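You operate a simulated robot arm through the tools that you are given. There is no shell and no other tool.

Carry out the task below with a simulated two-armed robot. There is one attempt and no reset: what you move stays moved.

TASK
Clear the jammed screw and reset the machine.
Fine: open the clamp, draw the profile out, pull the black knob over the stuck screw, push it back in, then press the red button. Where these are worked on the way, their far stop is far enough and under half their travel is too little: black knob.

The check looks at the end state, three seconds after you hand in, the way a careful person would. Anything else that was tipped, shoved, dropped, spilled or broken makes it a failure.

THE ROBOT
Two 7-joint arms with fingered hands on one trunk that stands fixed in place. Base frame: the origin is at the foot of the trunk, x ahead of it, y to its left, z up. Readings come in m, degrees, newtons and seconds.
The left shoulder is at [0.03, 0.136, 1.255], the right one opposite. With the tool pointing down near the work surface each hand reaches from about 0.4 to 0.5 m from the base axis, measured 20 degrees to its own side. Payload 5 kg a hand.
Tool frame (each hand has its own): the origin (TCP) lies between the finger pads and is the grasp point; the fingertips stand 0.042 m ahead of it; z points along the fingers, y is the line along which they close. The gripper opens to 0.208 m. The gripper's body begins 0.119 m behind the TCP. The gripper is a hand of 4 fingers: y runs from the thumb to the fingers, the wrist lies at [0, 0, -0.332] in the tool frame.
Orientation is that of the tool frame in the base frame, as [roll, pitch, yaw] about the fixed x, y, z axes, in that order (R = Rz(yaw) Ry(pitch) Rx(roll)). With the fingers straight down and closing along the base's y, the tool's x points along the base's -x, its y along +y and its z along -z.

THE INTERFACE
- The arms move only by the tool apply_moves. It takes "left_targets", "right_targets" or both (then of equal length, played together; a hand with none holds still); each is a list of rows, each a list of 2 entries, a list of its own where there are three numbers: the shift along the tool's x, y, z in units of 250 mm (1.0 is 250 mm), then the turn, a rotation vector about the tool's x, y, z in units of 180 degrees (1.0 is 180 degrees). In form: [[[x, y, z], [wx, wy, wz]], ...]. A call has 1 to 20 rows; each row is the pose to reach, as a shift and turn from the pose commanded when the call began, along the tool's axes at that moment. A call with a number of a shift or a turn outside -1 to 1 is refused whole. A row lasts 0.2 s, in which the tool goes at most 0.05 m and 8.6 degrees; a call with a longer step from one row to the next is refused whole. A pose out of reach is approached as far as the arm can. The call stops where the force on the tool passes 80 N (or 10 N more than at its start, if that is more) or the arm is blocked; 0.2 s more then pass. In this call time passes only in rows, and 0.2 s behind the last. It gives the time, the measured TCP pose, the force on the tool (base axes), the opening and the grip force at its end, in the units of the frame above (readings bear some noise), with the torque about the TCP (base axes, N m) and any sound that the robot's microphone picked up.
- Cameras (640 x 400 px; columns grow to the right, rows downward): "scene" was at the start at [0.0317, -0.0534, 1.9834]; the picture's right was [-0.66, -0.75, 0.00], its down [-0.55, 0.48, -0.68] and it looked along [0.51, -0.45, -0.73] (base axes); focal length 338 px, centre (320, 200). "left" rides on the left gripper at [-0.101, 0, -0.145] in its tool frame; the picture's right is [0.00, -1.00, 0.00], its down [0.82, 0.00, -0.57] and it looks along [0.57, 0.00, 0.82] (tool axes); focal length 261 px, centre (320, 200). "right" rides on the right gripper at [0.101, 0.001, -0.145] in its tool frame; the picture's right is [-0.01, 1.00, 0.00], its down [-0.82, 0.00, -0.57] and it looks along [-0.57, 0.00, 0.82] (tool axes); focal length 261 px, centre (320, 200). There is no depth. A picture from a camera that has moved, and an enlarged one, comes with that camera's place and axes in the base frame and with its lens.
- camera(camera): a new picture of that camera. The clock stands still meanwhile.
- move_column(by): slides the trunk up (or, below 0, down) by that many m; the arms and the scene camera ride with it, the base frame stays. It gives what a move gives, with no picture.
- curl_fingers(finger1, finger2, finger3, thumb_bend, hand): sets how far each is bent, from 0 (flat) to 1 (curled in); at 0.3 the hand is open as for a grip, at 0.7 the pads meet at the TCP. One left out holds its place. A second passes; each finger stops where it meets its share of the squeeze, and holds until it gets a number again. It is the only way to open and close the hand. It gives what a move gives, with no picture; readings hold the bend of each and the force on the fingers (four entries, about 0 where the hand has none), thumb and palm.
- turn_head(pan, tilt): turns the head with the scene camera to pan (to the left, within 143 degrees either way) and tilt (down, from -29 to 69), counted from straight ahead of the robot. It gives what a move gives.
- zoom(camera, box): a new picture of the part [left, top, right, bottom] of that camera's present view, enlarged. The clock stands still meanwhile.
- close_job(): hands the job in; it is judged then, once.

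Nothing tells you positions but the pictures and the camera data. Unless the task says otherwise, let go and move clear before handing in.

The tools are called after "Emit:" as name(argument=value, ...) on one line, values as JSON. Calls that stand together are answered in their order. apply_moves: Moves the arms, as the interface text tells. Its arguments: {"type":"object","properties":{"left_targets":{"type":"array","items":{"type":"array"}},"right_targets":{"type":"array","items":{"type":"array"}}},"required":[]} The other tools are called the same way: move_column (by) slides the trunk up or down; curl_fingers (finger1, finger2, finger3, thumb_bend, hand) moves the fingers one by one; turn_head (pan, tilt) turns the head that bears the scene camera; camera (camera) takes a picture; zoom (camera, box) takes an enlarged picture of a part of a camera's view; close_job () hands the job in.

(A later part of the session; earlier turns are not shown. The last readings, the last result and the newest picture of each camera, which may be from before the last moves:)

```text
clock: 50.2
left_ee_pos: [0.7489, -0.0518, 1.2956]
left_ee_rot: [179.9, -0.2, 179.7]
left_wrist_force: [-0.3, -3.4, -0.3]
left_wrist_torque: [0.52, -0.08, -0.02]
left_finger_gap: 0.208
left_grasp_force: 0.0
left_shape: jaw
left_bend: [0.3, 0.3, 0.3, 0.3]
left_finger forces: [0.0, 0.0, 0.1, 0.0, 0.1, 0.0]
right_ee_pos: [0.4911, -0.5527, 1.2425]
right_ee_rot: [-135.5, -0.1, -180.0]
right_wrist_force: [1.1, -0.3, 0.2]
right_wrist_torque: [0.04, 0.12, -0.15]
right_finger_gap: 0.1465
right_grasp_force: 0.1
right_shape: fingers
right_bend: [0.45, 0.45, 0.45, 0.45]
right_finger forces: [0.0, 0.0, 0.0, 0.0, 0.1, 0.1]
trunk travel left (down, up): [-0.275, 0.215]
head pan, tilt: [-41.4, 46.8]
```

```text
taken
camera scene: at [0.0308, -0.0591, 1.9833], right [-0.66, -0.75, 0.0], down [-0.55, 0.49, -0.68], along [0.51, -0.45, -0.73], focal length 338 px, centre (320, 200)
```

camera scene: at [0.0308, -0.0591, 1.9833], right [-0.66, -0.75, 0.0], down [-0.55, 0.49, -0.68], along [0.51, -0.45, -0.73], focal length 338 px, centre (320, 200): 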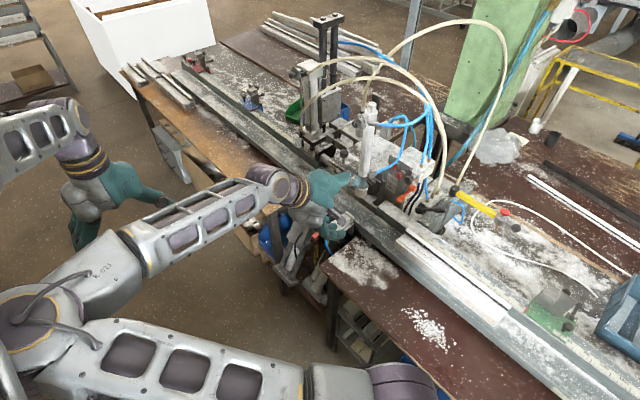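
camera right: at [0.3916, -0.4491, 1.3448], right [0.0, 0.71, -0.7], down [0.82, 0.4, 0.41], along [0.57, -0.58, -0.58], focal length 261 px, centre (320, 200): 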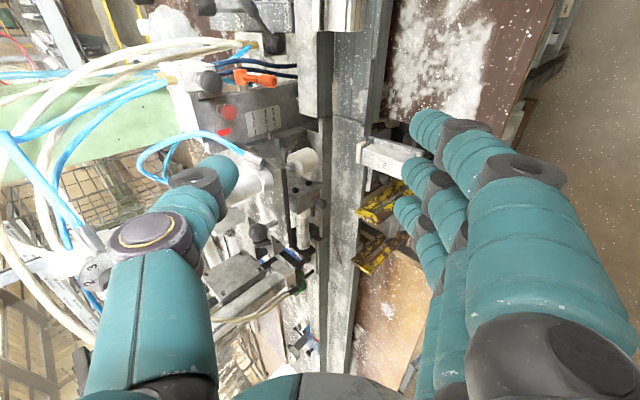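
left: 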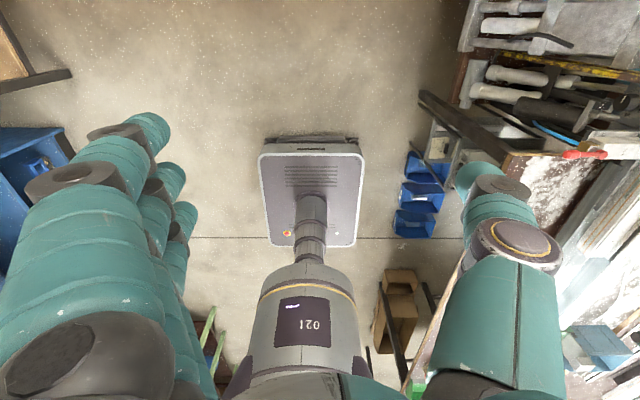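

The approach with fingers below would run into a yellow/black post in front (top near [0.725, −0.65, 1.01]), so a side pinch (thumb on −x, fingers on +x side of the knob) is better. I turn the hand 90° about its axis again, still in free space.

Emit:
apply_moves(right_targets=[[[-0.04, 0, -0.04], [-0.045, 0, 0]], [[-0.08, 0, -0.08], [-0.09, 0, 0]], [[-0.12, 0, -0.12], [-0.135, 0, 0]], [[-0.16, 0, -0.16], [-0.18, 0, 0]], [[-0.2, 0, -0.2], [-0.225, 0, 0]], [[-0.2, 0, -0.2], [-0.247, 0, 0]]])

Emit:
camera(camera="scene")

```text
clock: 51.6
left_ee_pos: [0.7516, -0.0439, 1.2968]
left_ee_rot: [-180.0, 0.0, -179.9]
left_wrist_force: [0.1, -1.6, -0.4]
left_wrist_torque: [0.15, -0.08, 0.01]
left_finger_gap: 0.208
left_grasp_force: 0.0
left_shape: jaw
left_bend: [0.3, 0.3, 0.3, 0.3]
left_finger forces: [0.0, 0.1, 0.0, 0.0, 0.1, 0.1]
right_ee_pos: [0.5417, -0.5163, 1.2785]
right_ee_rot: [-179.9, -0.1, 180.0]
right_wrist_force: [-0.4, -0.6, -0.1]
right_wrist_torque: [0.03, -0.02, 0.01]
right_finger_gap: 0.1467
right_grasp_force: 0.0
right_shape: fingers
right_bend: [0.45, 0.45, 0.45, 0.45]
right_finger forces: [0.1, 0.0, 0.1, 0.0, 0.1, 0.0]
trunk travel left (down, up): [-0.275, 0.215]
head pan, tilt: [-41.4, 46.8]
```

```text
taken
camera scene: at [0.0316, -0.0545, 1.9833], right [-0.66, -0.75, 0.0], down [-0.55, 0.48, -0.68], along [0.51, -0.45, -0.73], focal length 338 px, centre (320, 200)
```

scene: 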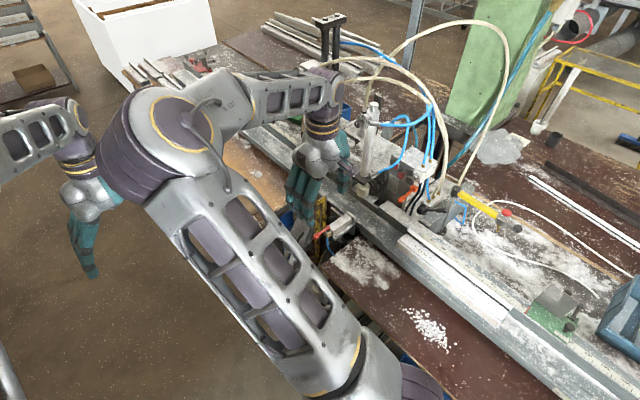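

Emit:
apply_moves(right_targets=[[[0, 0, 0], [0, 0, 0.0455]], [[0, 0, 0], [0, 0, 0.091]], [[0, 0, 0], [0, 0, 0.1365]], [[0, 0, 0], [0, 0, 0.182]], [[0, 0, 0], [0, 0, 0.2275]], [[0, 0, 0], [0, 0, 0.273]], [[0, 0, 0], [0, 0, 0.3185]], [[0, 0, 0], [0, 0, 0.364]], [[0, 0, 0], [0, 0, 0.4095]], [[0, 0, 0], [0, 0, 0.455]], [[0, 0, 0], [0, 0, 0.5]]])

Emit:
camera(camera="right")

Emit:
camera(camera="scene")

```text
clock: 54.0
left_ee_pos: [0.7515, -0.0426, 1.2966]
left_ee_rot: [180.0, 0.1, -179.9]
left_wrist_force: [-1.1, 0.2, -0.3]
left_wrist_torque: [0.0, 0.0, -0.01]
left_finger_gap: 0.208
left_grasp_force: 0.2
left_shape: jaw
left_bend: [0.3, 0.3, 0.3, 0.3]
left_finger forces: [0.0, 0.1, 0.1, 0.0, 0.0, 0.1]
right_ee_pos: [0.5427, -0.5162, 1.279]
right_ee_rot: [180.0, 0.1, 89.5]
right_wrist_force: [-0.1, -0.9, -0.2]
right_wrist_torque: [-0.01, 0.02, 0.0]
right_finger_gap: 0.1467
right_grasp_force: 0.0
right_shape: fingers
right_bend: [0.45, 0.45, 0.45, 0.45]
right_finger forces: [0.1, 0.0, 0.0, 0.0, 0.0, 0.0]
trunk travel left (down, up): [-0.275, 0.215]
head pan, tilt: [-41.4, 46.8]
```

```text
taken
camera right: at [0.5435, -0.412, 1.4227], right [1.0, -0.01, 0.0], down [-0.01, -0.82, 0.57], along [-0.01, -0.57, -0.82], focal length 261 px, centre (320, 200)
```

right: 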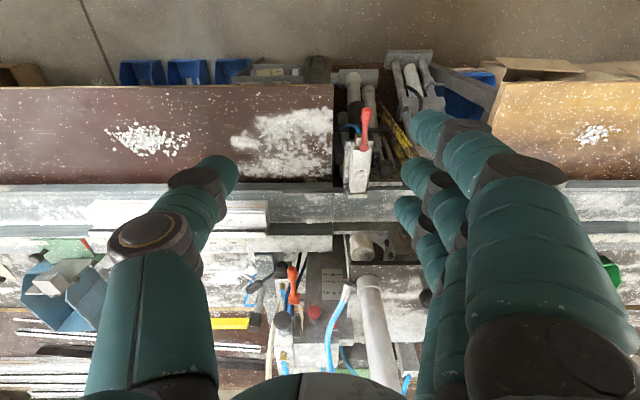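

```text
taken
camera scene: at [0.0319, -0.0533, 1.9834], right [-0.66, -0.75, 0.0], down [-0.55, 0.48, -0.68], along [0.51, -0.45, -0.73], focal length 338 px, centre (320, 200)
```

scene: 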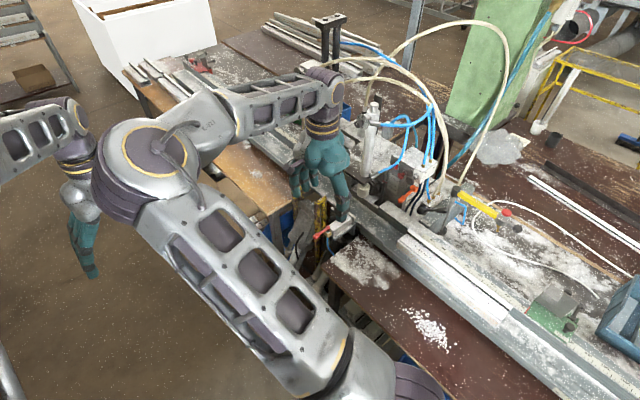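

I zoom in around the knob and the yellow posts from this view to get their positions.

Emit:
zoom(camera="right", box=[320, 100, 480, 200])

Emit:
zoom(camera="scene", box=[300, 150, 400, 250])

Emit:
zoom(camera="right", box=[340, 180, 460, 300])

```text
4.00 times, centred on (400, 150) of right
camera zoom: at [0.5435, -0.412, 1.4227], right [1.0, -0.01, 0.0], down [-0.01, -0.82, 0.57], along [-0.01, -0.57, -0.82], focal length 1043 px, centre (0, 400)
```

zoom: 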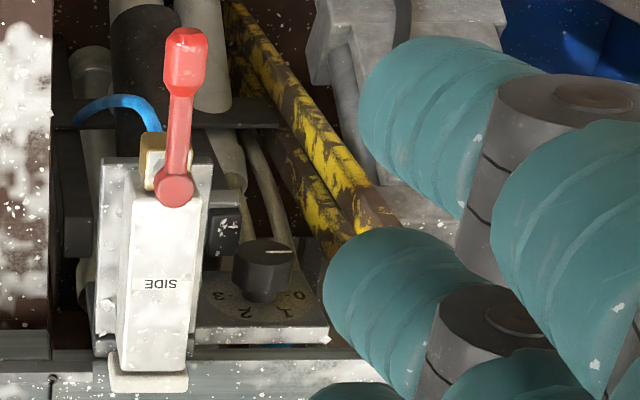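

```text
4.00 times, centred on (350, 200) of scene
camera zoom: at [0.0319, -0.0533, 1.9834], right [-0.66, -0.75, 0.0], down [-0.55, 0.48, -0.68], along [0.51, -0.45, -0.73], focal length 1352 px, centre (200, 200)
```

zoom: 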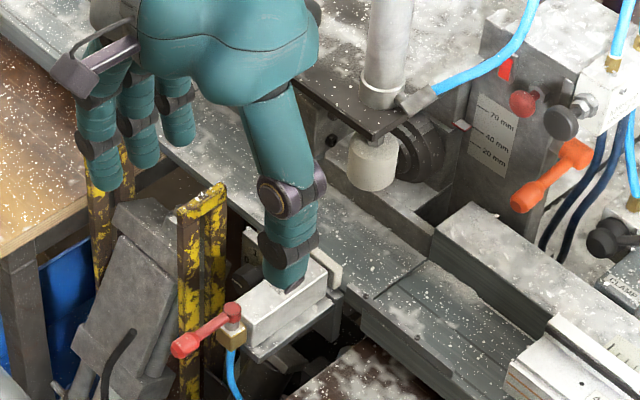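

```text
3.33 times, centred on (400, 240) of right
camera zoom: at [0.5435, -0.412, 1.4227], right [1.0, -0.01, 0.0], down [-0.01, -0.82, 0.57], along [-0.01, -0.57, -0.82], focal length 869 px, centre (53, 67)
```

zoom: 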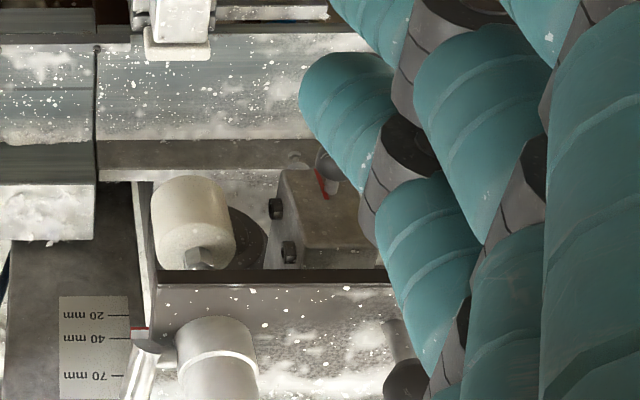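

The yellow post top is at about [0.72, −0.663, 1.02], below the path of a side pinch tilted 45°. I set f2 and thumb to 0.6 and move to a pre-grasp point 80 mm in front/above the knob.

Emit:
curl_fingers(hand="right", finger1=0.45, finger2=0.6, finger3=0.45, thumb_bend=0.6)

Emit:
apply_moves(right_targets=[[[-0.04, 0.094, 0.02], [0, -0.0357, 0]], [[-0.12, 0.188, 0.09], [0, -0.0714, 0]], [[-0.22, 0.281, 0.18], [0, -0.107, 0]], [[-0.32, 0.375, 0.3], [0, -0.143, 0]], [[-0.43, 0.469, 0.42], [0, -0.179, 0]], [[-0.54, 0.563, 0.54], [0, -0.214, 0]], [[-0.64, 0.656, 0.664], [0, -0.25, 0]]])

Emit:
camera(camera="right")

Emit:
camera(camera="scene")

```text
clock: 55.0
left_ee_pos: [0.751, -0.044, 1.2973]
left_ee_rot: [-180.0, 0.0, 180.0]
left_wrist_force: [-0.1, -0.1, -0.5]
left_wrist_torque: [0.03, 0.04, 0.01]
left_finger_gap: 0.2082
left_grasp_force: 0.0
left_shape: jaw
left_bend: [0.3, 0.3, 0.3, 0.3]
left_finger forces: [0.0, 0.1, 0.0, 0.0, 0.1, 0.0]
right_ee_pos: [0.5418, -0.5141, 1.2788]
right_ee_rot: [-179.8, 0.2, 89.8]
right_wrist_force: [-0.2, -0.6, -0.7]
right_wrist_torque: [0.0, -0.01, -0.02]
right_finger_gap: 0.1087
right_grasp_force: 0.1
right_shape: fingers
right_bend: [0.45, 0.6, 0.45, 0.6]
right_finger forces: [0.0, 0.1, 0.0, 0.0, 0.0, 0.1]
trunk travel left (down, up): [-0.275, 0.215]
head pan, tilt: [-41.4, 46.8]
```

```text
clock: 56.6
left_ee_pos: [0.7524, -0.0453, 1.2951]
left_ee_rot: [179.9, -0.1, -180.0]
left_wrist_force: [1.1, -1.3, -0.5]
left_wrist_torque: [0.11, 0.1, 0.0]
left_finger_gap: 0.2081
left_grasp_force: 0.0
left_shape: jaw
left_bend: [0.3, 0.3, 0.3, 0.3]
left_finger forces: [0.0, 0.1, 0.0, 0.0, 0.0, 0.0]
right_ee_pos: [0.7069, -0.6783, 1.1114]
right_ee_rot: [-179.9, 45.2, 90.0]
right_wrist_force: [1.8, -1.3, 0.0]
right_wrist_torque: [0.2, 0.11, -0.13]
right_finger_gap: 0.1084
right_grasp_force: 0.1
right_shape: fingers
right_bend: [0.45, 0.6, 0.45, 0.6]
right_finger forces: [0.0, 0.1, 0.0, 0.0, 0.1, 0.0]
trunk travel left (down, up): [-0.275, 0.215]
head pan, tilt: [-41.4, 46.8]
```

```text
taken
camera right: at [0.7079, -0.5029, 1.1416], right [1.0, -0.01, 0.0], down [0.0, -0.17, 0.99], along [-0.01, -0.98, -0.17], focal length 261 px, centre (320, 200)
```

right: 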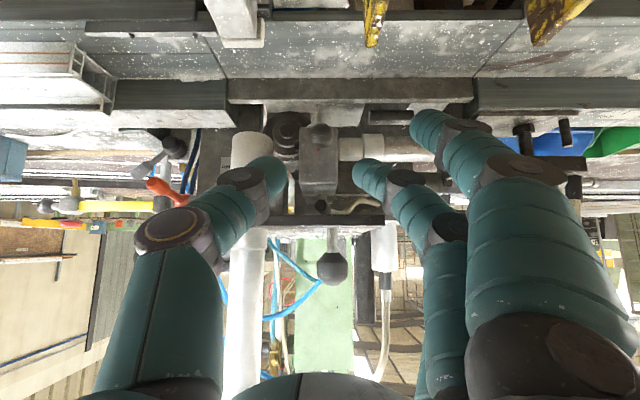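

```text
taken
camera scene: at [0.0344, -0.0547, 1.9832], right [-0.66, -0.75, 0.0], down [-0.55, 0.48, -0.68], along [0.51, -0.45, -0.73], focal length 338 px, centre (320, 200)
```

scene: 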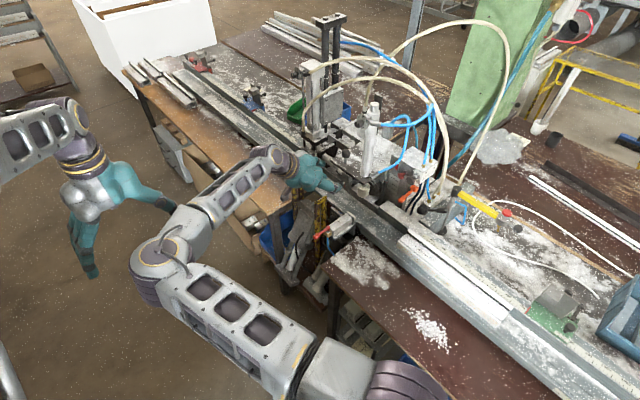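

The knob is right ahead in the camera. I zoom in to refine alignment.

Emit:
zoom(camera="right", box=[240, 90, 400, 190])

Emit:
zoom(camera="scene", box=[290, 130, 390, 200])

```text
4.00 times, centred on (320, 140) of right
camera zoom: at [0.7079, -0.5029, 1.1416], right [1.0, -0.01, 0.0], down [0.0, -0.17, 0.99], along [-0.01, -0.98, -0.17], focal length 1043 px, centre (320, 440)
```

zoom: 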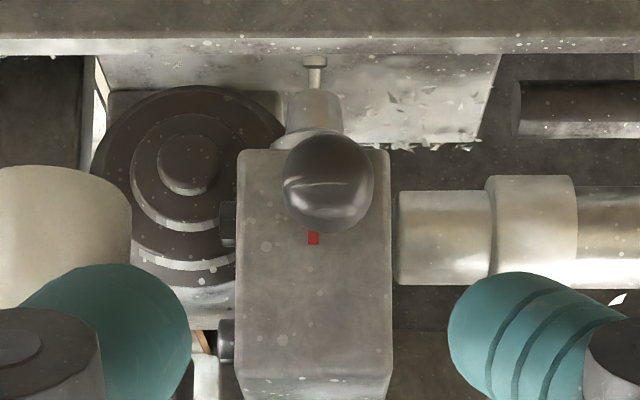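

```text
5.71 times, centred on (340, 165) of scene
camera zoom: at [0.0344, -0.0547, 1.9832], right [-0.66, -0.75, 0.0], down [-0.55, 0.48, -0.68], along [0.51, -0.45, -0.73], focal length 1932 px, centre (206, 400)
```

zoom: 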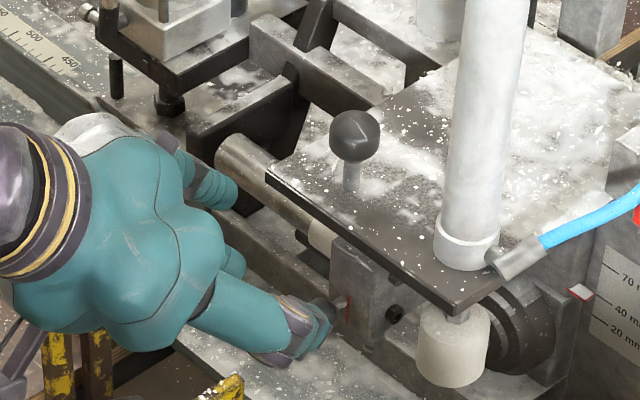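

Knob center refined to about [0.707, −0.755, 1.031]; thumb and f2 are symmetric around it. I advance ~65 mm along the finger direction and check.

Emit:
apply_moves(right_targets=[[[0, 0.002, 0.09], [0, 0, 0]], [[0, 0.002, 0.18], [0, 0, 0]], [[0, 0.002, 0.26], [0, 0, 0]]])

Emit:
camera(camera="right")

Emit:
zoom(camera="right", box=[240, 120, 400, 220])

Emit:
zoom(camera="scene", box=[310, 150, 390, 200])

```text
clock: 57.4
left_ee_pos: [0.7522, -0.0428, 1.2965]
left_ee_rot: [179.9, 0.0, -179.9]
left_wrist_force: [0.0, -0.7, 0.4]
left_wrist_torque: [0.1, -0.01, 0.02]
left_finger_gap: 0.208
left_grasp_force: 0.1
left_shape: jaw
left_bend: [0.3, 0.3, 0.3, 0.3]
left_finger forces: [0.0, 0.1, 0.1, 0.0, 0.0, 0.1]
right_ee_pos: [0.7064, -0.7233, 1.0652]
right_ee_rot: [-179.9, 45.1, 89.9]
right_wrist_force: [-0.2, -0.3, -0.8]
right_wrist_torque: [-0.04, 0.01, -0.02]
right_finger_gap: 0.1087
right_grasp_force: 0.0
right_shape: fingers
right_bend: [0.45, 0.6, 0.45, 0.6]
right_finger forces: [0.0, 0.0, 0.1, 0.1, 0.0, 0.0]
trunk travel left (down, up): [-0.275, 0.215]
head pan, tilt: [-41.4, 46.8]
```

```text
taken
camera right: at [0.7063, -0.5477, 1.0956], right [1.0, -0.01, 0.0], down [0.0, -0.17, 0.98], along [-0.01, -0.98, -0.17], focal length 261 px, centre (320, 200)
```

right: 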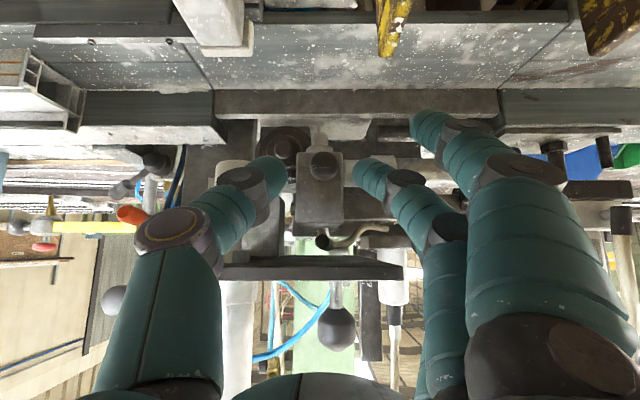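

```text
4.00 times, centred on (320, 170) of right
camera zoom: at [0.7063, -0.5477, 1.0956], right [1.0, -0.01, 0.0], down [0.0, -0.17, 0.98], along [-0.01, -0.98, -0.17], focal length 1043 px, centre (320, 320)
```

zoom: 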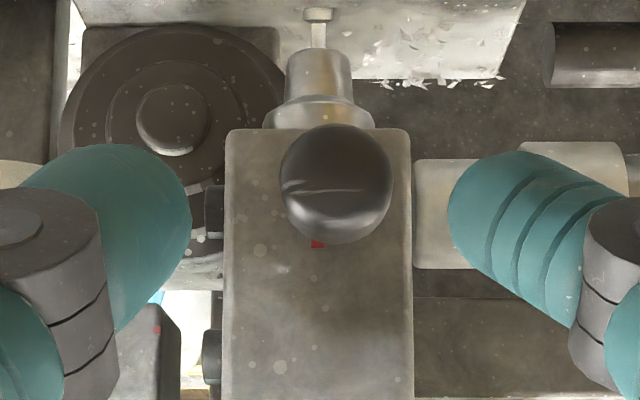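

```text
8.00 times, centred on (350, 175) of scene
camera zoom: at [0.0321, -0.0543, 1.9834], right [-0.66, -0.75, 0.0], down [-0.55, 0.48, -0.68], along [0.51, -0.45, -0.73], focal length 2704 px, centre (80, 400)
```

zoom: 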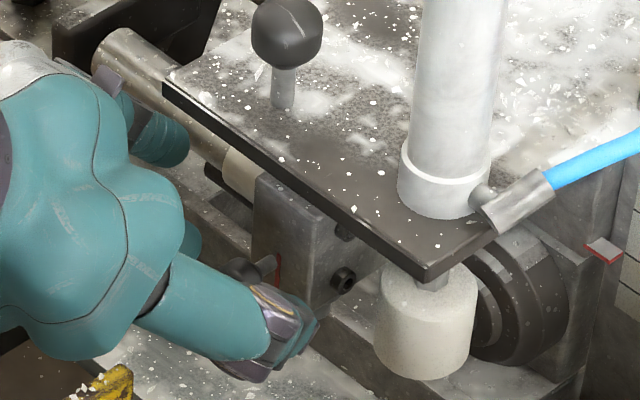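

Nearly there; knob is between thumb and f2 (offset ~2 mm). I advance the last 20 mm and close f2 and thumb on the knob.

Emit:
apply_moves(right_targets=[[[0, 0.004, 0.04], [0, 0, 0]], [[0, 0.008, 0.079], [0, 0, 0]]])

Emit:
zoom(camera="right", box=[240, 120, 400, 220])

```text
clock: 58.0
left_ee_pos: [0.7506, -0.0433, 1.2973]
left_ee_rot: [180.0, 0.0, -180.0]
left_wrist_force: [0.0, -0.8, 0.9]
left_wrist_torque: [0.03, 0.0, 0.0]
left_finger_gap: 0.2081
left_grasp_force: 0.0
left_shape: jaw
left_bend: [0.3, 0.3, 0.3, 0.3]
left_finger forces: [0.0, 0.1, 0.0, 0.0, 0.0, 0.0]
right_ee_pos: [0.7077, -0.7348, 1.0515]
right_ee_rot: [-179.8, 45.1, 90.0]
right_wrist_force: [0.1, -0.3, 0.9]
right_wrist_torque: [-0.02, 0.04, 0.0]
right_finger_gap: 0.1087
right_grasp_force: 0.1
right_shape: fingers
right_bend: [0.45, 0.6, 0.45, 0.6]
right_finger forces: [0.0, 0.0, 0.0, 0.0, 0.0, 0.0]
trunk travel left (down, up): [-0.275, 0.215]
head pan, tilt: [-41.4, 46.8]
```

```text
4.00 times, centred on (320, 170) of right
camera zoom: at [0.7085, -0.561, 1.0823], right [1.0, -0.01, 0.0], down [0.0, -0.17, 0.98], along [-0.01, -0.98, -0.17], focal length 1043 px, centre (320, 320)
```

zoom: 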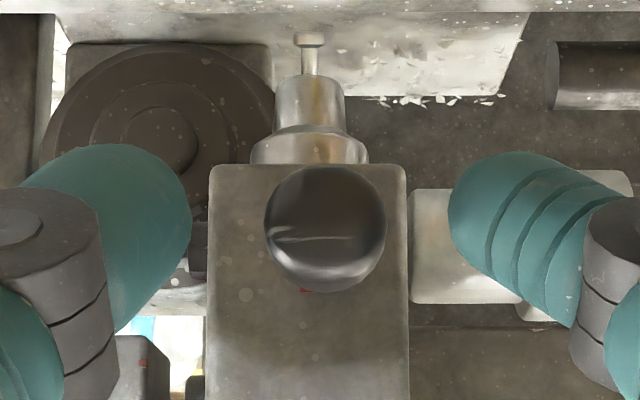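

The knob is centred between thumb and f2. Closing both on it.

Emit:
curl_fingers(hand="right", finger2=0.85, thumb_bend=0.85)

Emit:
camera(camera="right")

Emit:
zoom(camera="right", box=[240, 120, 400, 220])

```text
clock: 59.0
left_ee_pos: [0.7505, -0.0437, 1.2975]
left_ee_rot: [-180.0, 0.0, 180.0]
left_wrist_force: [0.7, 0.3, -0.1]
left_wrist_torque: [-0.03, -0.02, -0.03]
left_finger_gap: 0.2082
left_grasp_force: 0.1
left_shape: jaw
left_bend: [0.3, 0.3, 0.3, 0.3]
left_finger forces: [0.1, 0.0, 0.1, 0.0, 0.0, 0.0]
right_ee_pos: [0.7042, -0.7381, 1.0516]
right_ee_rot: [-179.8, 45.0, 89.8]
right_wrist_force: [-15.6, -1.7, -7.9]
right_wrist_torque: [0.09, 0.24, -0.15]
right_finger_gap: 0.0888
right_grasp_force: 17.1
right_shape: fingers
right_bend: [0.45, 0.63, 0.45, 0.66]
right_finger forces: [0.1, 10.5, 0.0, 0.0, 23.9, 0.0]
trunk travel left (down, up): [-0.275, 0.215]
head pan, tilt: [-41.4, 46.8]
```

```text
taken
camera right: at [0.7061, -0.5617, 1.082], right [1.0, -0.01, 0.0], down [0.0, -0.18, 0.98], along [-0.01, -0.98, -0.18], focal length 261 px, centre (320, 200)
```

right: 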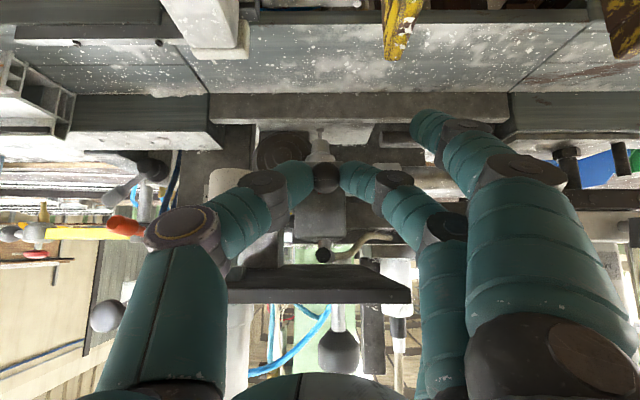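

```text
4.00 times, centred on (320, 170) of right
camera zoom: at [0.7061, -0.5617, 1.082], right [1.0, -0.01, 0.0], down [0.0, -0.18, 0.98], along [-0.01, -0.98, -0.18], focal length 1043 px, centre (320, 320)
```

zoom: 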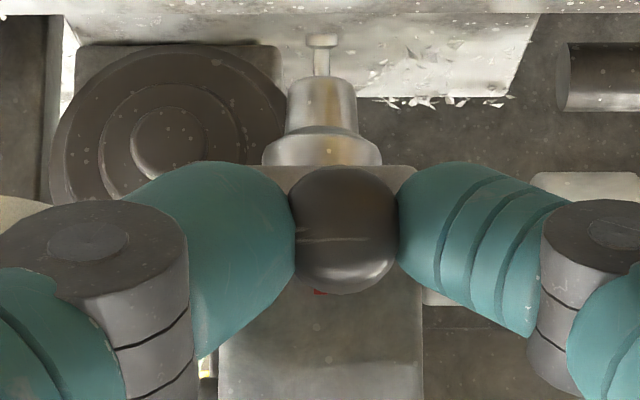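

A good pinch (thumb 24 N, f2 10.5 N). Now I pull the knob 30 mm towards +y.

Emit:
apply_moves(right_targets=[[[0.0283, 0, -0.0283], [0, 0, 0]], [[0.0566, 0, -0.0566], [0, 0, 0]], [[0.085, 0, -0.085], [0, 0, 0]]])

Emit:
zoom(camera="right", box=[240, 120, 400, 220])

Emit:
zoom(camera="scene", box=[310, 150, 390, 200])

```text
clock: 59.8
left_ee_pos: [0.75, -0.0401, 1.297]
left_ee_rot: [-179.9, 0.0, -179.9]
left_wrist_force: [-0.4, 2.3, 0.8]
left_wrist_torque: [-0.27, 0.02, 0.06]
left_finger_gap: 0.2078
left_grasp_force: 0.1
left_shape: jaw
left_bend: [0.3, 0.3, 0.3, 0.3]
left_finger forces: [0.1, 0.0, 0.0, 0.0, 0.1, 0.1]
right_ee_pos: [0.7071, -0.7044, 1.0544]
right_ee_rot: [-179.9, 45.1, 89.8]
right_wrist_force: [-12.4, -2.4, 0.8]
right_wrist_torque: [-0.11, 0.28, -0.44]
right_finger_gap: 0.0807
right_grasp_force: 8.7
right_shape: fingers
right_bend: [0.45, 0.68, 0.45, 0.73]
right_finger forces: [0.0, 2.5, 0.1, 0.0, 15.7, 0.0]
trunk travel left (down, up): [-0.275, 0.215]
head pan, tilt: [-41.4, 46.8]
```

```text
4.00 times, centred on (320, 170) of right
camera zoom: at [0.7079, -0.5283, 1.0848], right [1.0, -0.01, 0.0], down [0.0, -0.17, 0.99], along [0.0, -0.99, -0.17], focal length 1043 px, centre (320, 320)
```

zoom: 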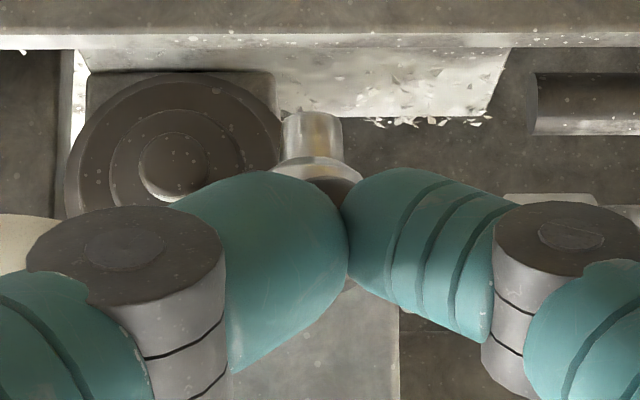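

```text
8.00 times, centred on (350, 175) of scene
camera zoom: at [0.0298, -0.0506, 1.9836], right [-0.66, -0.75, 0.0], down [-0.55, 0.48, -0.69], along [0.51, -0.45, -0.73], focal length 2704 px, centre (80, 400)
```

zoom: 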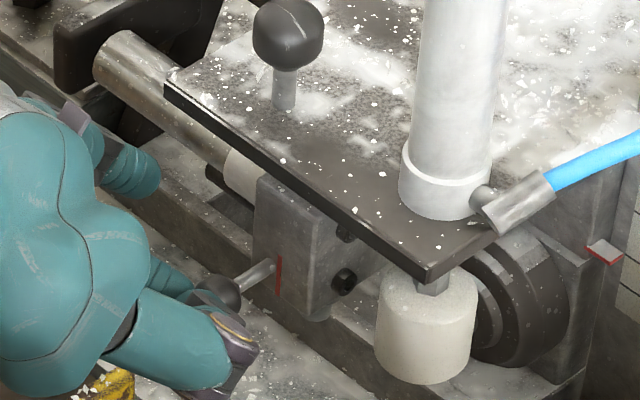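

The knob came out (the stem is visibly longer and the stuck screw is gone from the nozzle), then the fingers slipped off it. I open the fingers and back off slightly to measure how far it has come.

Emit:
curl_fingers(hand="right", finger2=0.6, thumb_bend=0.6)

Emit:
zoom(camera="right", box=[240, 120, 400, 220])

Emit:
zoom(camera="scene", box=[310, 150, 390, 200])

```text
clock: 60.8
left_ee_pos: [0.7504, -0.0429, 1.2978]
left_ee_rot: [-180.0, 0.0, 179.9]
left_wrist_force: [-0.1, -0.6, -0.2]
left_wrist_torque: [-0.02, -0.01, -0.01]
left_finger_gap: 0.2082
left_grasp_force: 0.0
left_shape: jaw
left_bend: [0.3, 0.3, 0.3, 0.3]
left_finger forces: [0.1, 0.0, 0.1, 0.0, 0.1, 0.1]
right_ee_pos: [0.7079, -0.7053, 1.0529]
right_ee_rot: [-179.8, 45.0, 90.0]
right_wrist_force: [0.0, 0.1, -0.3]
right_wrist_torque: [-0.03, 0.03, 0.0]
right_finger_gap: 0.1078
right_grasp_force: 0.1
right_shape: fingers
right_bend: [0.45, 0.6, 0.45, 0.6]
right_finger forces: [0.1, 0.0, 0.0, 0.0, 0.0, 0.0]
trunk travel left (down, up): [-0.275, 0.215]
head pan, tilt: [-41.4, 46.8]
```

```text
4.00 times, centred on (320, 170) of right
camera zoom: at [0.7079, -0.5306, 1.0829], right [1.0, -0.01, 0.0], down [0.0, -0.17, 0.98], along [-0.01, -0.98, -0.17], focal length 1043 px, centre (320, 320)
```

zoom: 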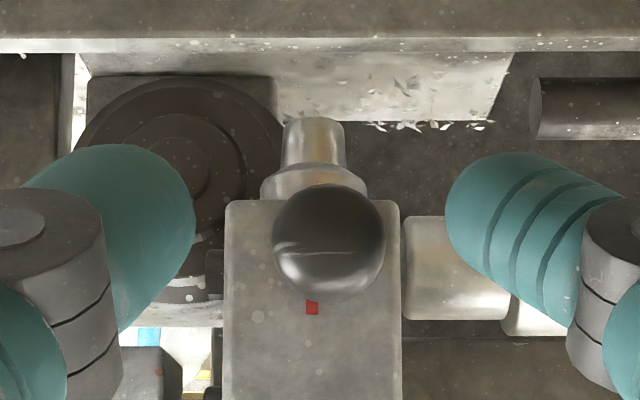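

```text
8.00 times, centred on (350, 175) of scene
camera zoom: at [0.0314, -0.053, 1.9834], right [-0.66, -0.75, 0.0], down [-0.55, 0.48, -0.68], along [0.51, -0.45, -0.73], focal length 2704 px, centre (80, 400)
```

zoom: 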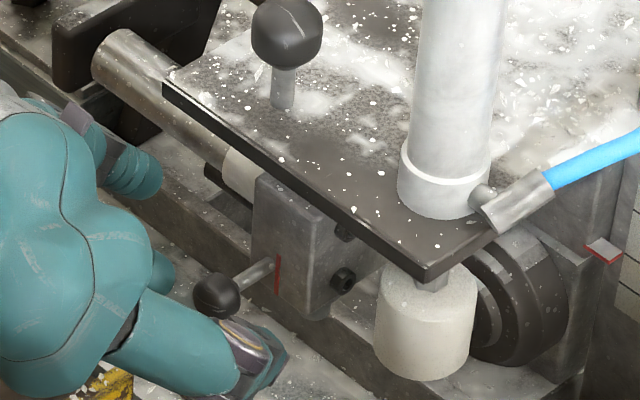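

The knob is out by roughly 15–20 mm, probably at its stop when the fingers slipped. To be sure, I re-grip further behind the ball (on the stem side) and pull again.

Emit:
apply_moves(right_targets=[[[-0.036, 0, 0.036], [0, 0, 0]], [[-0.0735, 0, 0.0735], [0, 0, 0]]])

Emit:
curl_fingers(hand="right", finger2=0.85, thumb_bend=0.85)

Emit:
zoom(camera="right", box=[240, 120, 400, 220])

Emit:
zoom(camera="scene", box=[310, 150, 390, 200])

```text
clock: 61.4
left_ee_pos: [0.7514, -0.0438, 1.2974]
left_ee_rot: [180.0, 0.1, 179.9]
left_wrist_force: [-0.4, 0.6, -0.5]
left_wrist_torque: [0.03, 0.01, 0.01]
left_finger_gap: 0.2078
left_grasp_force: 0.1
left_shape: jaw
left_bend: [0.3, 0.3, 0.3, 0.3]
left_finger forces: [0.1, 0.0, 0.1, 0.1, 0.1, 0.0]
right_ee_pos: [0.7078, -0.7323, 1.0511]
right_ee_rot: [-179.8, 45.1, 90.0]
right_wrist_force: [0.5, 0.1, -0.1]
right_wrist_torque: [-0.02, 0.03, -0.01]
right_finger_gap: 0.1077
right_grasp_force: 0.0
right_shape: fingers
right_bend: [0.45, 0.6, 0.45, 0.6]
right_finger forces: [0.0, 0.1, 0.1, 0.0, 0.0, 0.0]
trunk travel left (down, up): [-0.275, 0.215]
head pan, tilt: [-41.4, 46.8]
```

```text
clock: 62.4
left_ee_pos: [0.7503, -0.0459, 1.2972]
left_ee_rot: [179.9, 0.0, -179.9]
left_wrist_force: [0.4, -0.8, 0.4]
left_wrist_torque: [0.0, 0.0, 0.02]
left_finger_gap: 0.2081
left_grasp_force: 0.0
left_shape: jaw
left_bend: [0.3, 0.3, 0.3, 0.3]
left_finger forces: [0.0, 0.0, 0.1, 0.1, 0.0, 0.1]
right_ee_pos: [0.7059, -0.7341, 1.0508]
right_ee_rot: [-179.6, 45.0, 90.0]
right_wrist_force: [-24.6, -21.8, -17.5]
right_wrist_torque: [-0.22, 0.52, -0.32]
right_finger_gap: 0.0877
right_grasp_force: 19.1
right_shape: fingers
right_bend: [0.45, 0.67, 0.45, 0.67]
right_finger forces: [0.1, 10.3, 0.0, 0.0, 28.3, 0.0]
trunk travel left (down, up): [-0.275, 0.215]
head pan, tilt: [-41.4, 46.8]
```

```text
4.00 times, centred on (320, 170) of right
camera zoom: at [0.7061, -0.5594, 1.0804], right [1.0, -0.01, 0.0], down [0.0, -0.18, 0.98], along [-0.01, -0.98, -0.18], focal length 1043 px, centre (320, 320)
```

zoom: 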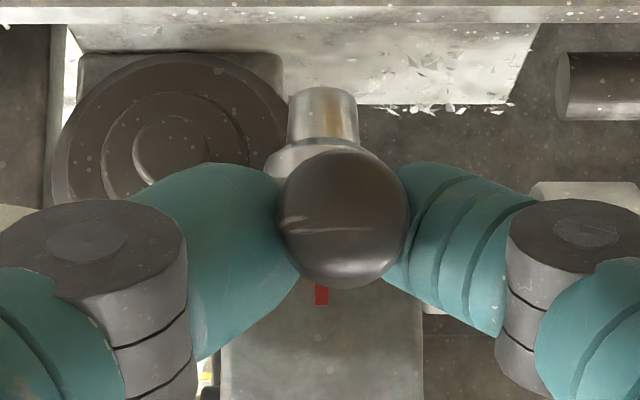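

```text
8.00 times, centred on (350, 175) of scene
camera zoom: at [0.0306, -0.0574, 1.9832], right [-0.66, -0.75, 0.0], down [-0.55, 0.48, -0.68], along [0.51, -0.45, -0.73], focal length 2704 px, centre (80, 400)
```

zoom: 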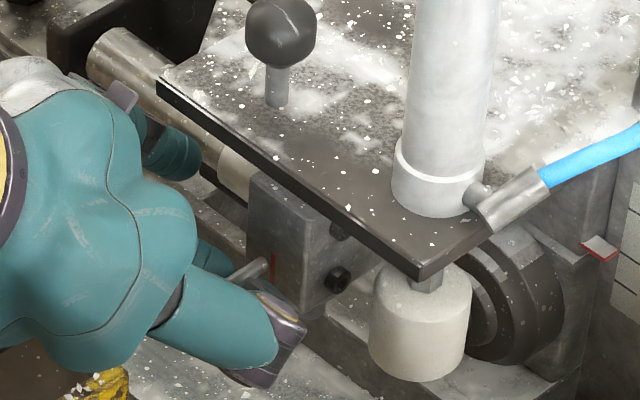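

The ball now sits in front of the fingertips and the squeeze pushes it outward with ~22 N without it moving – it's at its far stop. I confirm with a small 8 mm pull.

Emit:
apply_moves(right_targets=[[[0.0115, 0, -0.0115], [0, 0, 0]], [[0.023, 0, -0.023], [0, 0, 0]]])

Emit:
zoom(camera="right", box=[240, 120, 400, 220])

```text
clock: 63.0
left_ee_pos: [0.7512, -0.0482, 1.2978]
left_ee_rot: [179.8, 0.0, -180.0]
left_wrist_force: [0.7, -0.5, 0.6]
left_wrist_torque: [-0.02, -0.04, -0.01]
left_finger_gap: 0.2081
left_grasp_force: 0.1
left_shape: jaw
left_bend: [0.3, 0.3, 0.3, 0.3]
left_finger forces: [0.0, 0.0, 0.0, 0.1, 0.0, 0.0]
right_ee_pos: [0.704, -0.7307, 1.0504]
right_ee_rot: [-179.8, 45.3, 89.7]
right_wrist_force: [-17.1, -47.7, -12.9]
right_wrist_torque: [-0.79, 0.35, -0.3]
right_finger_gap: 0.0885
right_grasp_force: 21.4
right_shape: fingers
right_bend: [0.45, 0.67, 0.45, 0.67]
right_finger forces: [0.0, 16.7, 0.1, 0.1, 27.1, 0.1]
trunk travel left (down, up): [-0.275, 0.215]
head pan, tilt: [-41.4, 46.8]
```

```text
4.00 times, centred on (320, 170) of right
camera zoom: at [0.706, -0.5555, 1.081], right [1.0, -0.01, 0.0], down [0.0, -0.17, 0.98], along [-0.01, -0.98, -0.17], focal length 1043 px, centre (320, 320)
```

zoom: 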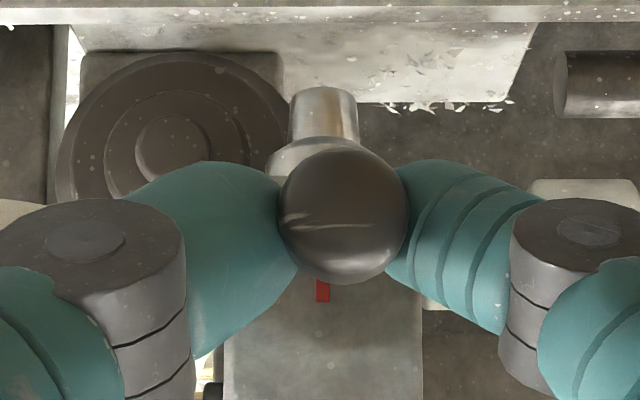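

47 N and it holds: the knob is fully pulled to its far stop. Now I release it, move back 50 mm, close the fingertips, and push it back in.

Emit:
curl_fingers(hand="right", finger2=0.58, thumb_bend=0.58)

Emit:
apply_moves(right_targets=[[[0.0566, 0, -0.0566], [0, 0, 0]], [[0.113, 0, -0.113], [0, 0, 0]], [[0.16, 0, -0.16], [0, 0, 0]]])

Emit:
curl_fingers(hand="right", finger2=0.75, thumb_bend=0.75)

Emit:
zoom(camera="right", box=[240, 120, 400, 220])

Emit:
zoom(camera="scene", box=[310, 150, 390, 200])

```text
clock: 64.0
left_ee_pos: [0.7509, -0.0439, 1.2971]
left_ee_rot: [179.9, 0.0, -180.0]
left_wrist_force: [0.0, -1.1, -0.2]
left_wrist_torque: [0.14, -0.05, 0.0]
left_finger_gap: 0.2079
left_grasp_force: 0.0
left_shape: jaw
left_bend: [0.3, 0.3, 0.3, 0.3]
left_finger forces: [0.0, 0.1, 0.0, 0.0, 0.0, 0.0]
right_ee_pos: [0.7078, -0.7247, 1.0523]
right_ee_rot: [-179.8, 45.1, 89.9]
right_wrist_force: [-1.5, -0.4, -0.3]
right_wrist_torque: [0.06, -0.01, 0.05]
right_finger_gap: 0.1151
right_grasp_force: 0.2
right_shape: fingers
right_bend: [0.45, 0.57, 0.45, 0.57]
right_finger forces: [0.0, 0.1, 0.1, 0.0, 0.0, 0.0]
trunk travel left (down, up): [-0.275, 0.215]
head pan, tilt: [-41.4, 46.8]
```

```text
clock: 64.8
left_ee_pos: [0.7521, -0.0424, 1.2968]
left_ee_rot: [-179.9, 0.0, -179.9]
left_wrist_force: [0.1, 1.0, 0.1]
left_wrist_torque: [-0.1, -0.01, 0.02]
left_finger_gap: 0.208
left_grasp_force: 0.0
left_shape: jaw
left_bend: [0.3, 0.3, 0.3, 0.3]
left_finger forces: [0.1, 0.1, 0.1, 0.0, 0.1, 0.0]
right_ee_pos: [0.7058, -0.6671, 1.0513]
right_ee_rot: [-179.8, 45.2, 89.9]
right_wrist_force: [-1.0, -0.2, 0.0]
right_wrist_torque: [0.02, -0.02, 0.05]
right_finger_gap: 0.1155
right_grasp_force: 0.1
right_shape: fingers
right_bend: [0.45, 0.57, 0.45, 0.57]
right_finger forces: [0.0, 0.1, 0.1, 0.0, 0.0, 0.1]
trunk travel left (down, up): [-0.275, 0.215]
head pan, tilt: [-41.4, 46.8]
```

```text
clock: 65.8
left_ee_pos: [0.7528, -0.0431, 1.2975]
left_ee_rot: [-179.9, -0.1, -180.0]
left_wrist_force: [0.4, 0.1, 0.0]
left_wrist_torque: [0.01, 0.0, -0.03]
left_finger_gap: 0.2081
left_grasp_force: 0.1
left_shape: jaw
left_bend: [0.3, 0.3, 0.3, 0.3]
left_finger forces: [0.0, 0.1, 0.0, 0.0, 0.0, 0.0]
right_ee_pos: [0.7071, -0.6671, 1.0513]
right_ee_rot: [-179.8, 45.1, 90.0]
right_wrist_force: [0.1, -0.3, 0.2]
right_wrist_torque: [0.0, -0.05, 0.01]
right_finger_gap: 0.0818
right_grasp_force: 0.1
right_shape: fingers
right_bend: [0.45, 0.73, 0.45, 0.72]
right_finger forces: [0.0, 0.0, 0.0, 0.0, 0.0, 0.0]
trunk travel left (down, up): [-0.275, 0.215]
head pan, tilt: [-41.4, 46.8]
```

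```text
4.00 times, centred on (320, 170) of right
camera zoom: at [0.7078, -0.4918, 1.0819], right [1.0, -0.01, 0.0], down [0.0, -0.17, 0.98], along [-0.01, -0.98, -0.17], focal length 1043 px, centre (320, 320)
```

zoom: 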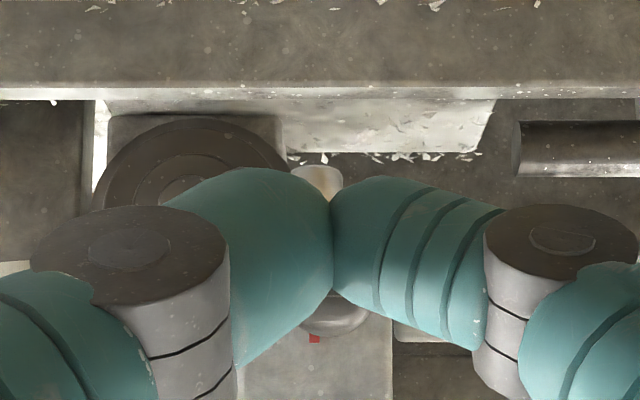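

```text
8.00 times, centred on (350, 175) of scene
camera zoom: at [0.0318, -0.0532, 1.9834], right [-0.66, -0.75, 0.0], down [-0.55, 0.48, -0.68], along [0.51, -0.45, -0.73], focal length 2704 px, centre (80, 400)
```

zoom: 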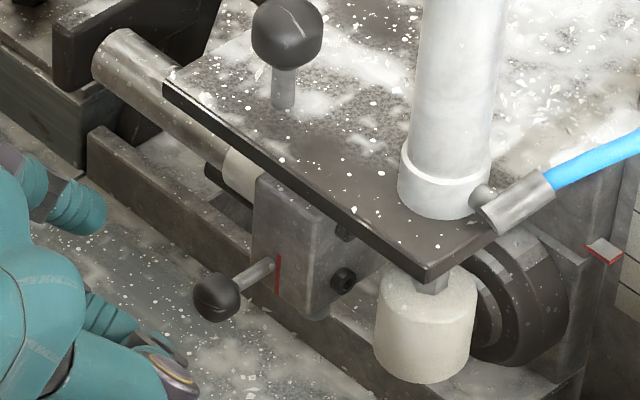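

The knob is clearly out; the closed fingertips are right in front of it. I push −y by ~48 mm to seat it again.

Emit:
apply_moves(right_targets=[[[-0.034, 0, 0.034], [0, 0, 0]], [[-0.068, 0, 0.068], [0, 0, 0]], [[-0.096, 0, 0.096], [0, 0, 0]], [[-0.118, 0, 0.118], [0, 0, 0]], [[-0.136, 0, 0.136], [0, 0, 0]]])

Emit:
zoom(camera="scene", box=[310, 150, 390, 200])

Emit:
zoom(camera="right", box=[240, 120, 400, 220])

```text
clock: 67.0
left_ee_pos: [0.7519, -0.0434, 1.296]
left_ee_rot: [-180.0, 0.0, -179.9]
left_wrist_force: [1.1, -0.8, 0.8]
left_wrist_torque: [0.03, 0.0, -0.01]
left_finger_gap: 0.2076
left_grasp_force: 0.1
left_shape: jaw
left_bend: [0.3, 0.3, 0.3, 0.3]
left_finger forces: [0.1, 0.1, 0.0, 0.1, 0.0, 0.0]
right_ee_pos: [0.7057, -0.7163, 1.0508]
right_ee_rot: [-179.7, 45.1, 89.9]
right_wrist_force: [-0.3, -0.1, 0.4]
right_wrist_torque: [-0.02, 0.01, 0.02]
right_finger_gap: 0.0816
right_grasp_force: 0.1
right_shape: fingers
right_bend: [0.45, 0.73, 0.45, 0.73]
right_finger forces: [0.0, 0.1, 0.0, 0.0, 0.0, 0.1]
trunk travel left (down, up): [-0.275, 0.215]
head pan, tilt: [-41.4, 46.8]
```

```text
8.00 times, centred on (350, 175) of scene
camera zoom: at [0.0316, -0.0539, 1.9834], right [-0.66, -0.75, 0.0], down [-0.55, 0.48, -0.68], along [0.51, -0.45, -0.73], focal length 2704 px, centre (80, 400)
```

zoom: 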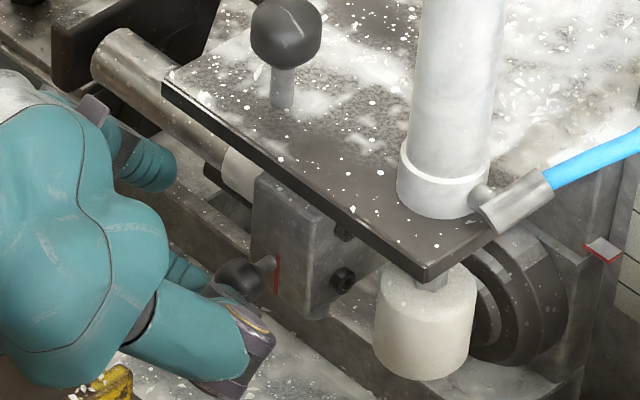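

```text
4.00 times, centred on (320, 170) of right
camera zoom: at [0.7076, -0.5407, 1.0818], right [1.0, -0.01, 0.0], down [0.0, -0.17, 0.98], along [-0.01, -0.98, -0.17], focal length 1043 px, centre (320, 320)
```

zoom: 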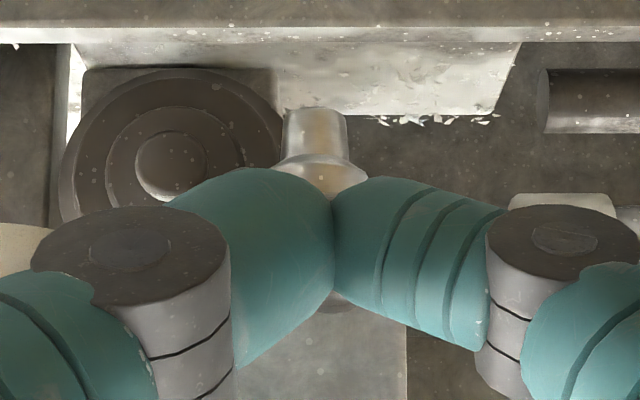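

The knob has moved in most of the way with no resistance yet. I push further in small steps until it seats.

Emit:
apply_moves(right_targets=[[[-0.014, 0, 0.014], [0, 0, 0]], [[-0.028, 0, 0.028], [0, 0, 0]]])

Emit:
zoom(camera="scene", box=[310, 150, 390, 200])

```text
clock: 67.6
left_ee_pos: [0.7522, -0.0407, 1.2967]
left_ee_rot: [-180.0, 0.0, -179.9]
left_wrist_force: [-0.5, 0.6, 0.3]
left_wrist_torque: [-0.04, 0.0, -0.01]
left_finger_gap: 0.208
left_grasp_force: 0.2
left_shape: jaw
left_bend: [0.3, 0.3, 0.3, 0.3]
left_finger forces: [0.1, 0.0, 0.1, 0.0, 0.1, 0.1]
right_ee_pos: [0.7088, -0.7198, 1.0511]
right_ee_rot: [-179.7, 45.0, 90.3]
right_wrist_force: [-0.1, 22.0, -3.6]
right_wrist_torque: [0.61, 0.04, 0.17]
right_finger_gap: 0.0815
right_grasp_force: 16.3
right_shape: fingers
right_bend: [0.45, 0.74, 0.45, 0.73]
right_finger forces: [0.0, 32.7, 0.0, 0.0, 0.0, 0.0]
trunk travel left (down, up): [-0.275, 0.215]
head pan, tilt: [-41.4, 46.8]
```

```text
8.00 times, centred on (350, 175) of scene
camera zoom: at [0.0322, -0.0505, 1.9834], right [-0.66, -0.75, 0.0], down [-0.55, 0.48, -0.68], along [0.51, -0.45, -0.73], focal length 2704 px, centre (80, 400)
```

zoom: 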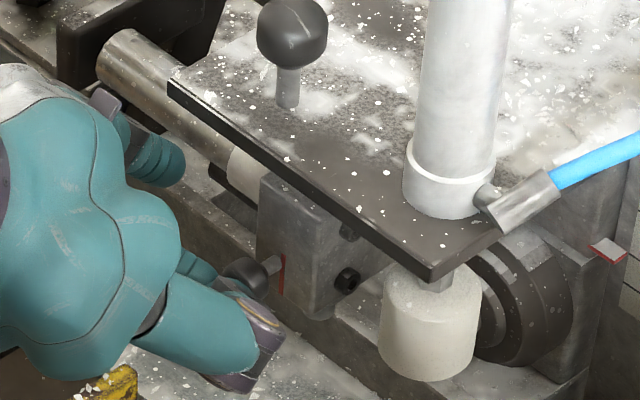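

22 N of resistance – it appears seated. A tiny extra push to confirm, then back off.

Emit:
apply_moves(right_targets=[[[-0.011, 0, 0.011], [0, 0, 0]]])

Emit:
apply_moves(right_targets=[[[0.057, 0, -0.057], [0, 0, 0]], [[0.113, 0, -0.14], [0, 0, 0]], [[0.17, 0, -0.25], [0, 0, 0]], [[0.2, 0, -0.4], [0, 0, 0]]])

Emit:
camera(camera="right")

Emit:
zoom(camera="scene", box=[310, 150, 390, 200])

```text
clock: 68.0
left_ee_pos: [0.7517, -0.0403, 1.2969]
left_ee_rot: [-180.0, 0.0, -179.9]
left_wrist_force: [0.7, 0.2, 0.3]
left_wrist_torque: [-0.08, 0.0, 0.04]
left_finger_gap: 0.2081
left_grasp_force: 0.0
left_shape: jaw
left_bend: [0.3, 0.3, 0.3, 0.3]
left_finger forces: [0.0, 0.1, 0.1, 0.1, 0.0, 0.1]
right_ee_pos: [0.7099, -0.7219, 1.0506]
right_ee_rot: [-179.7, 44.9, 90.2]
right_wrist_force: [-0.9, 46.7, -9.5]
right_wrist_torque: [1.3, 0.14, 0.17]
right_finger_gap: 0.0818
right_grasp_force: 26.9
right_shape: fingers
right_bend: [0.45, 0.74, 0.45, 0.73]
right_finger forces: [0.0, 53.8, 0.1, 0.0, 0.1, 0.0]
trunk travel left (down, up): [-0.275, 0.215]
head pan, tilt: [-41.4, 46.8]
```

```text
clock: 69.0
left_ee_pos: [0.7499, -0.0422, 1.2977]
left_ee_rot: [180.0, -0.1, -180.0]
left_wrist_force: [0.4, 1.1, 1.0]
left_wrist_torque: [-0.24, 0.01, -0.02]
left_finger_gap: 0.2081
left_grasp_force: 0.0
left_shape: jaw
left_bend: [0.3, 0.3, 0.3, 0.3]
left_finger forces: [0.0, 0.0, 0.1, 0.0, 0.0, 0.0]
right_ee_pos: [0.706, -0.6241, 1.0889]
right_ee_rot: [-179.8, 45.3, 89.8]
right_wrist_force: [-1.1, -0.3, 0.4]
right_wrist_torque: [-0.04, -0.07, 0.1]
right_finger_gap: 0.0806
right_grasp_force: 0.0
right_shape: fingers
right_bend: [0.45, 0.74, 0.45, 0.73]
right_finger forces: [0.0, 0.0, 0.0, 0.0, 0.0, 0.0]
trunk travel left (down, up): [-0.275, 0.215]
head pan, tilt: [-41.4, 46.8]
```

```text
taken
camera right: at [0.7074, -0.4479, 1.1191], right [1.0, -0.01, 0.0], down [0.0, -0.17, 0.98], along [-0.01, -0.98, -0.17], focal length 261 px, centre (320, 200)
```

right: 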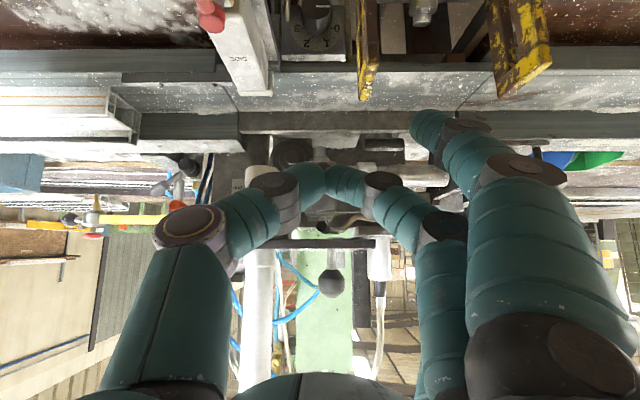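

```text
8.00 times, centred on (350, 175) of scene
camera zoom: at [0.0304, -0.0523, 1.9836], right [-0.66, -0.75, 0.0], down [-0.55, 0.48, -0.69], along [0.51, -0.45, -0.73], focal length 2704 px, centre (80, 400)
```

zoom: 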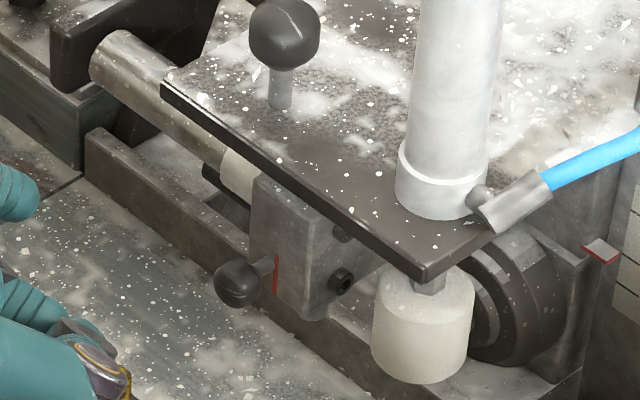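

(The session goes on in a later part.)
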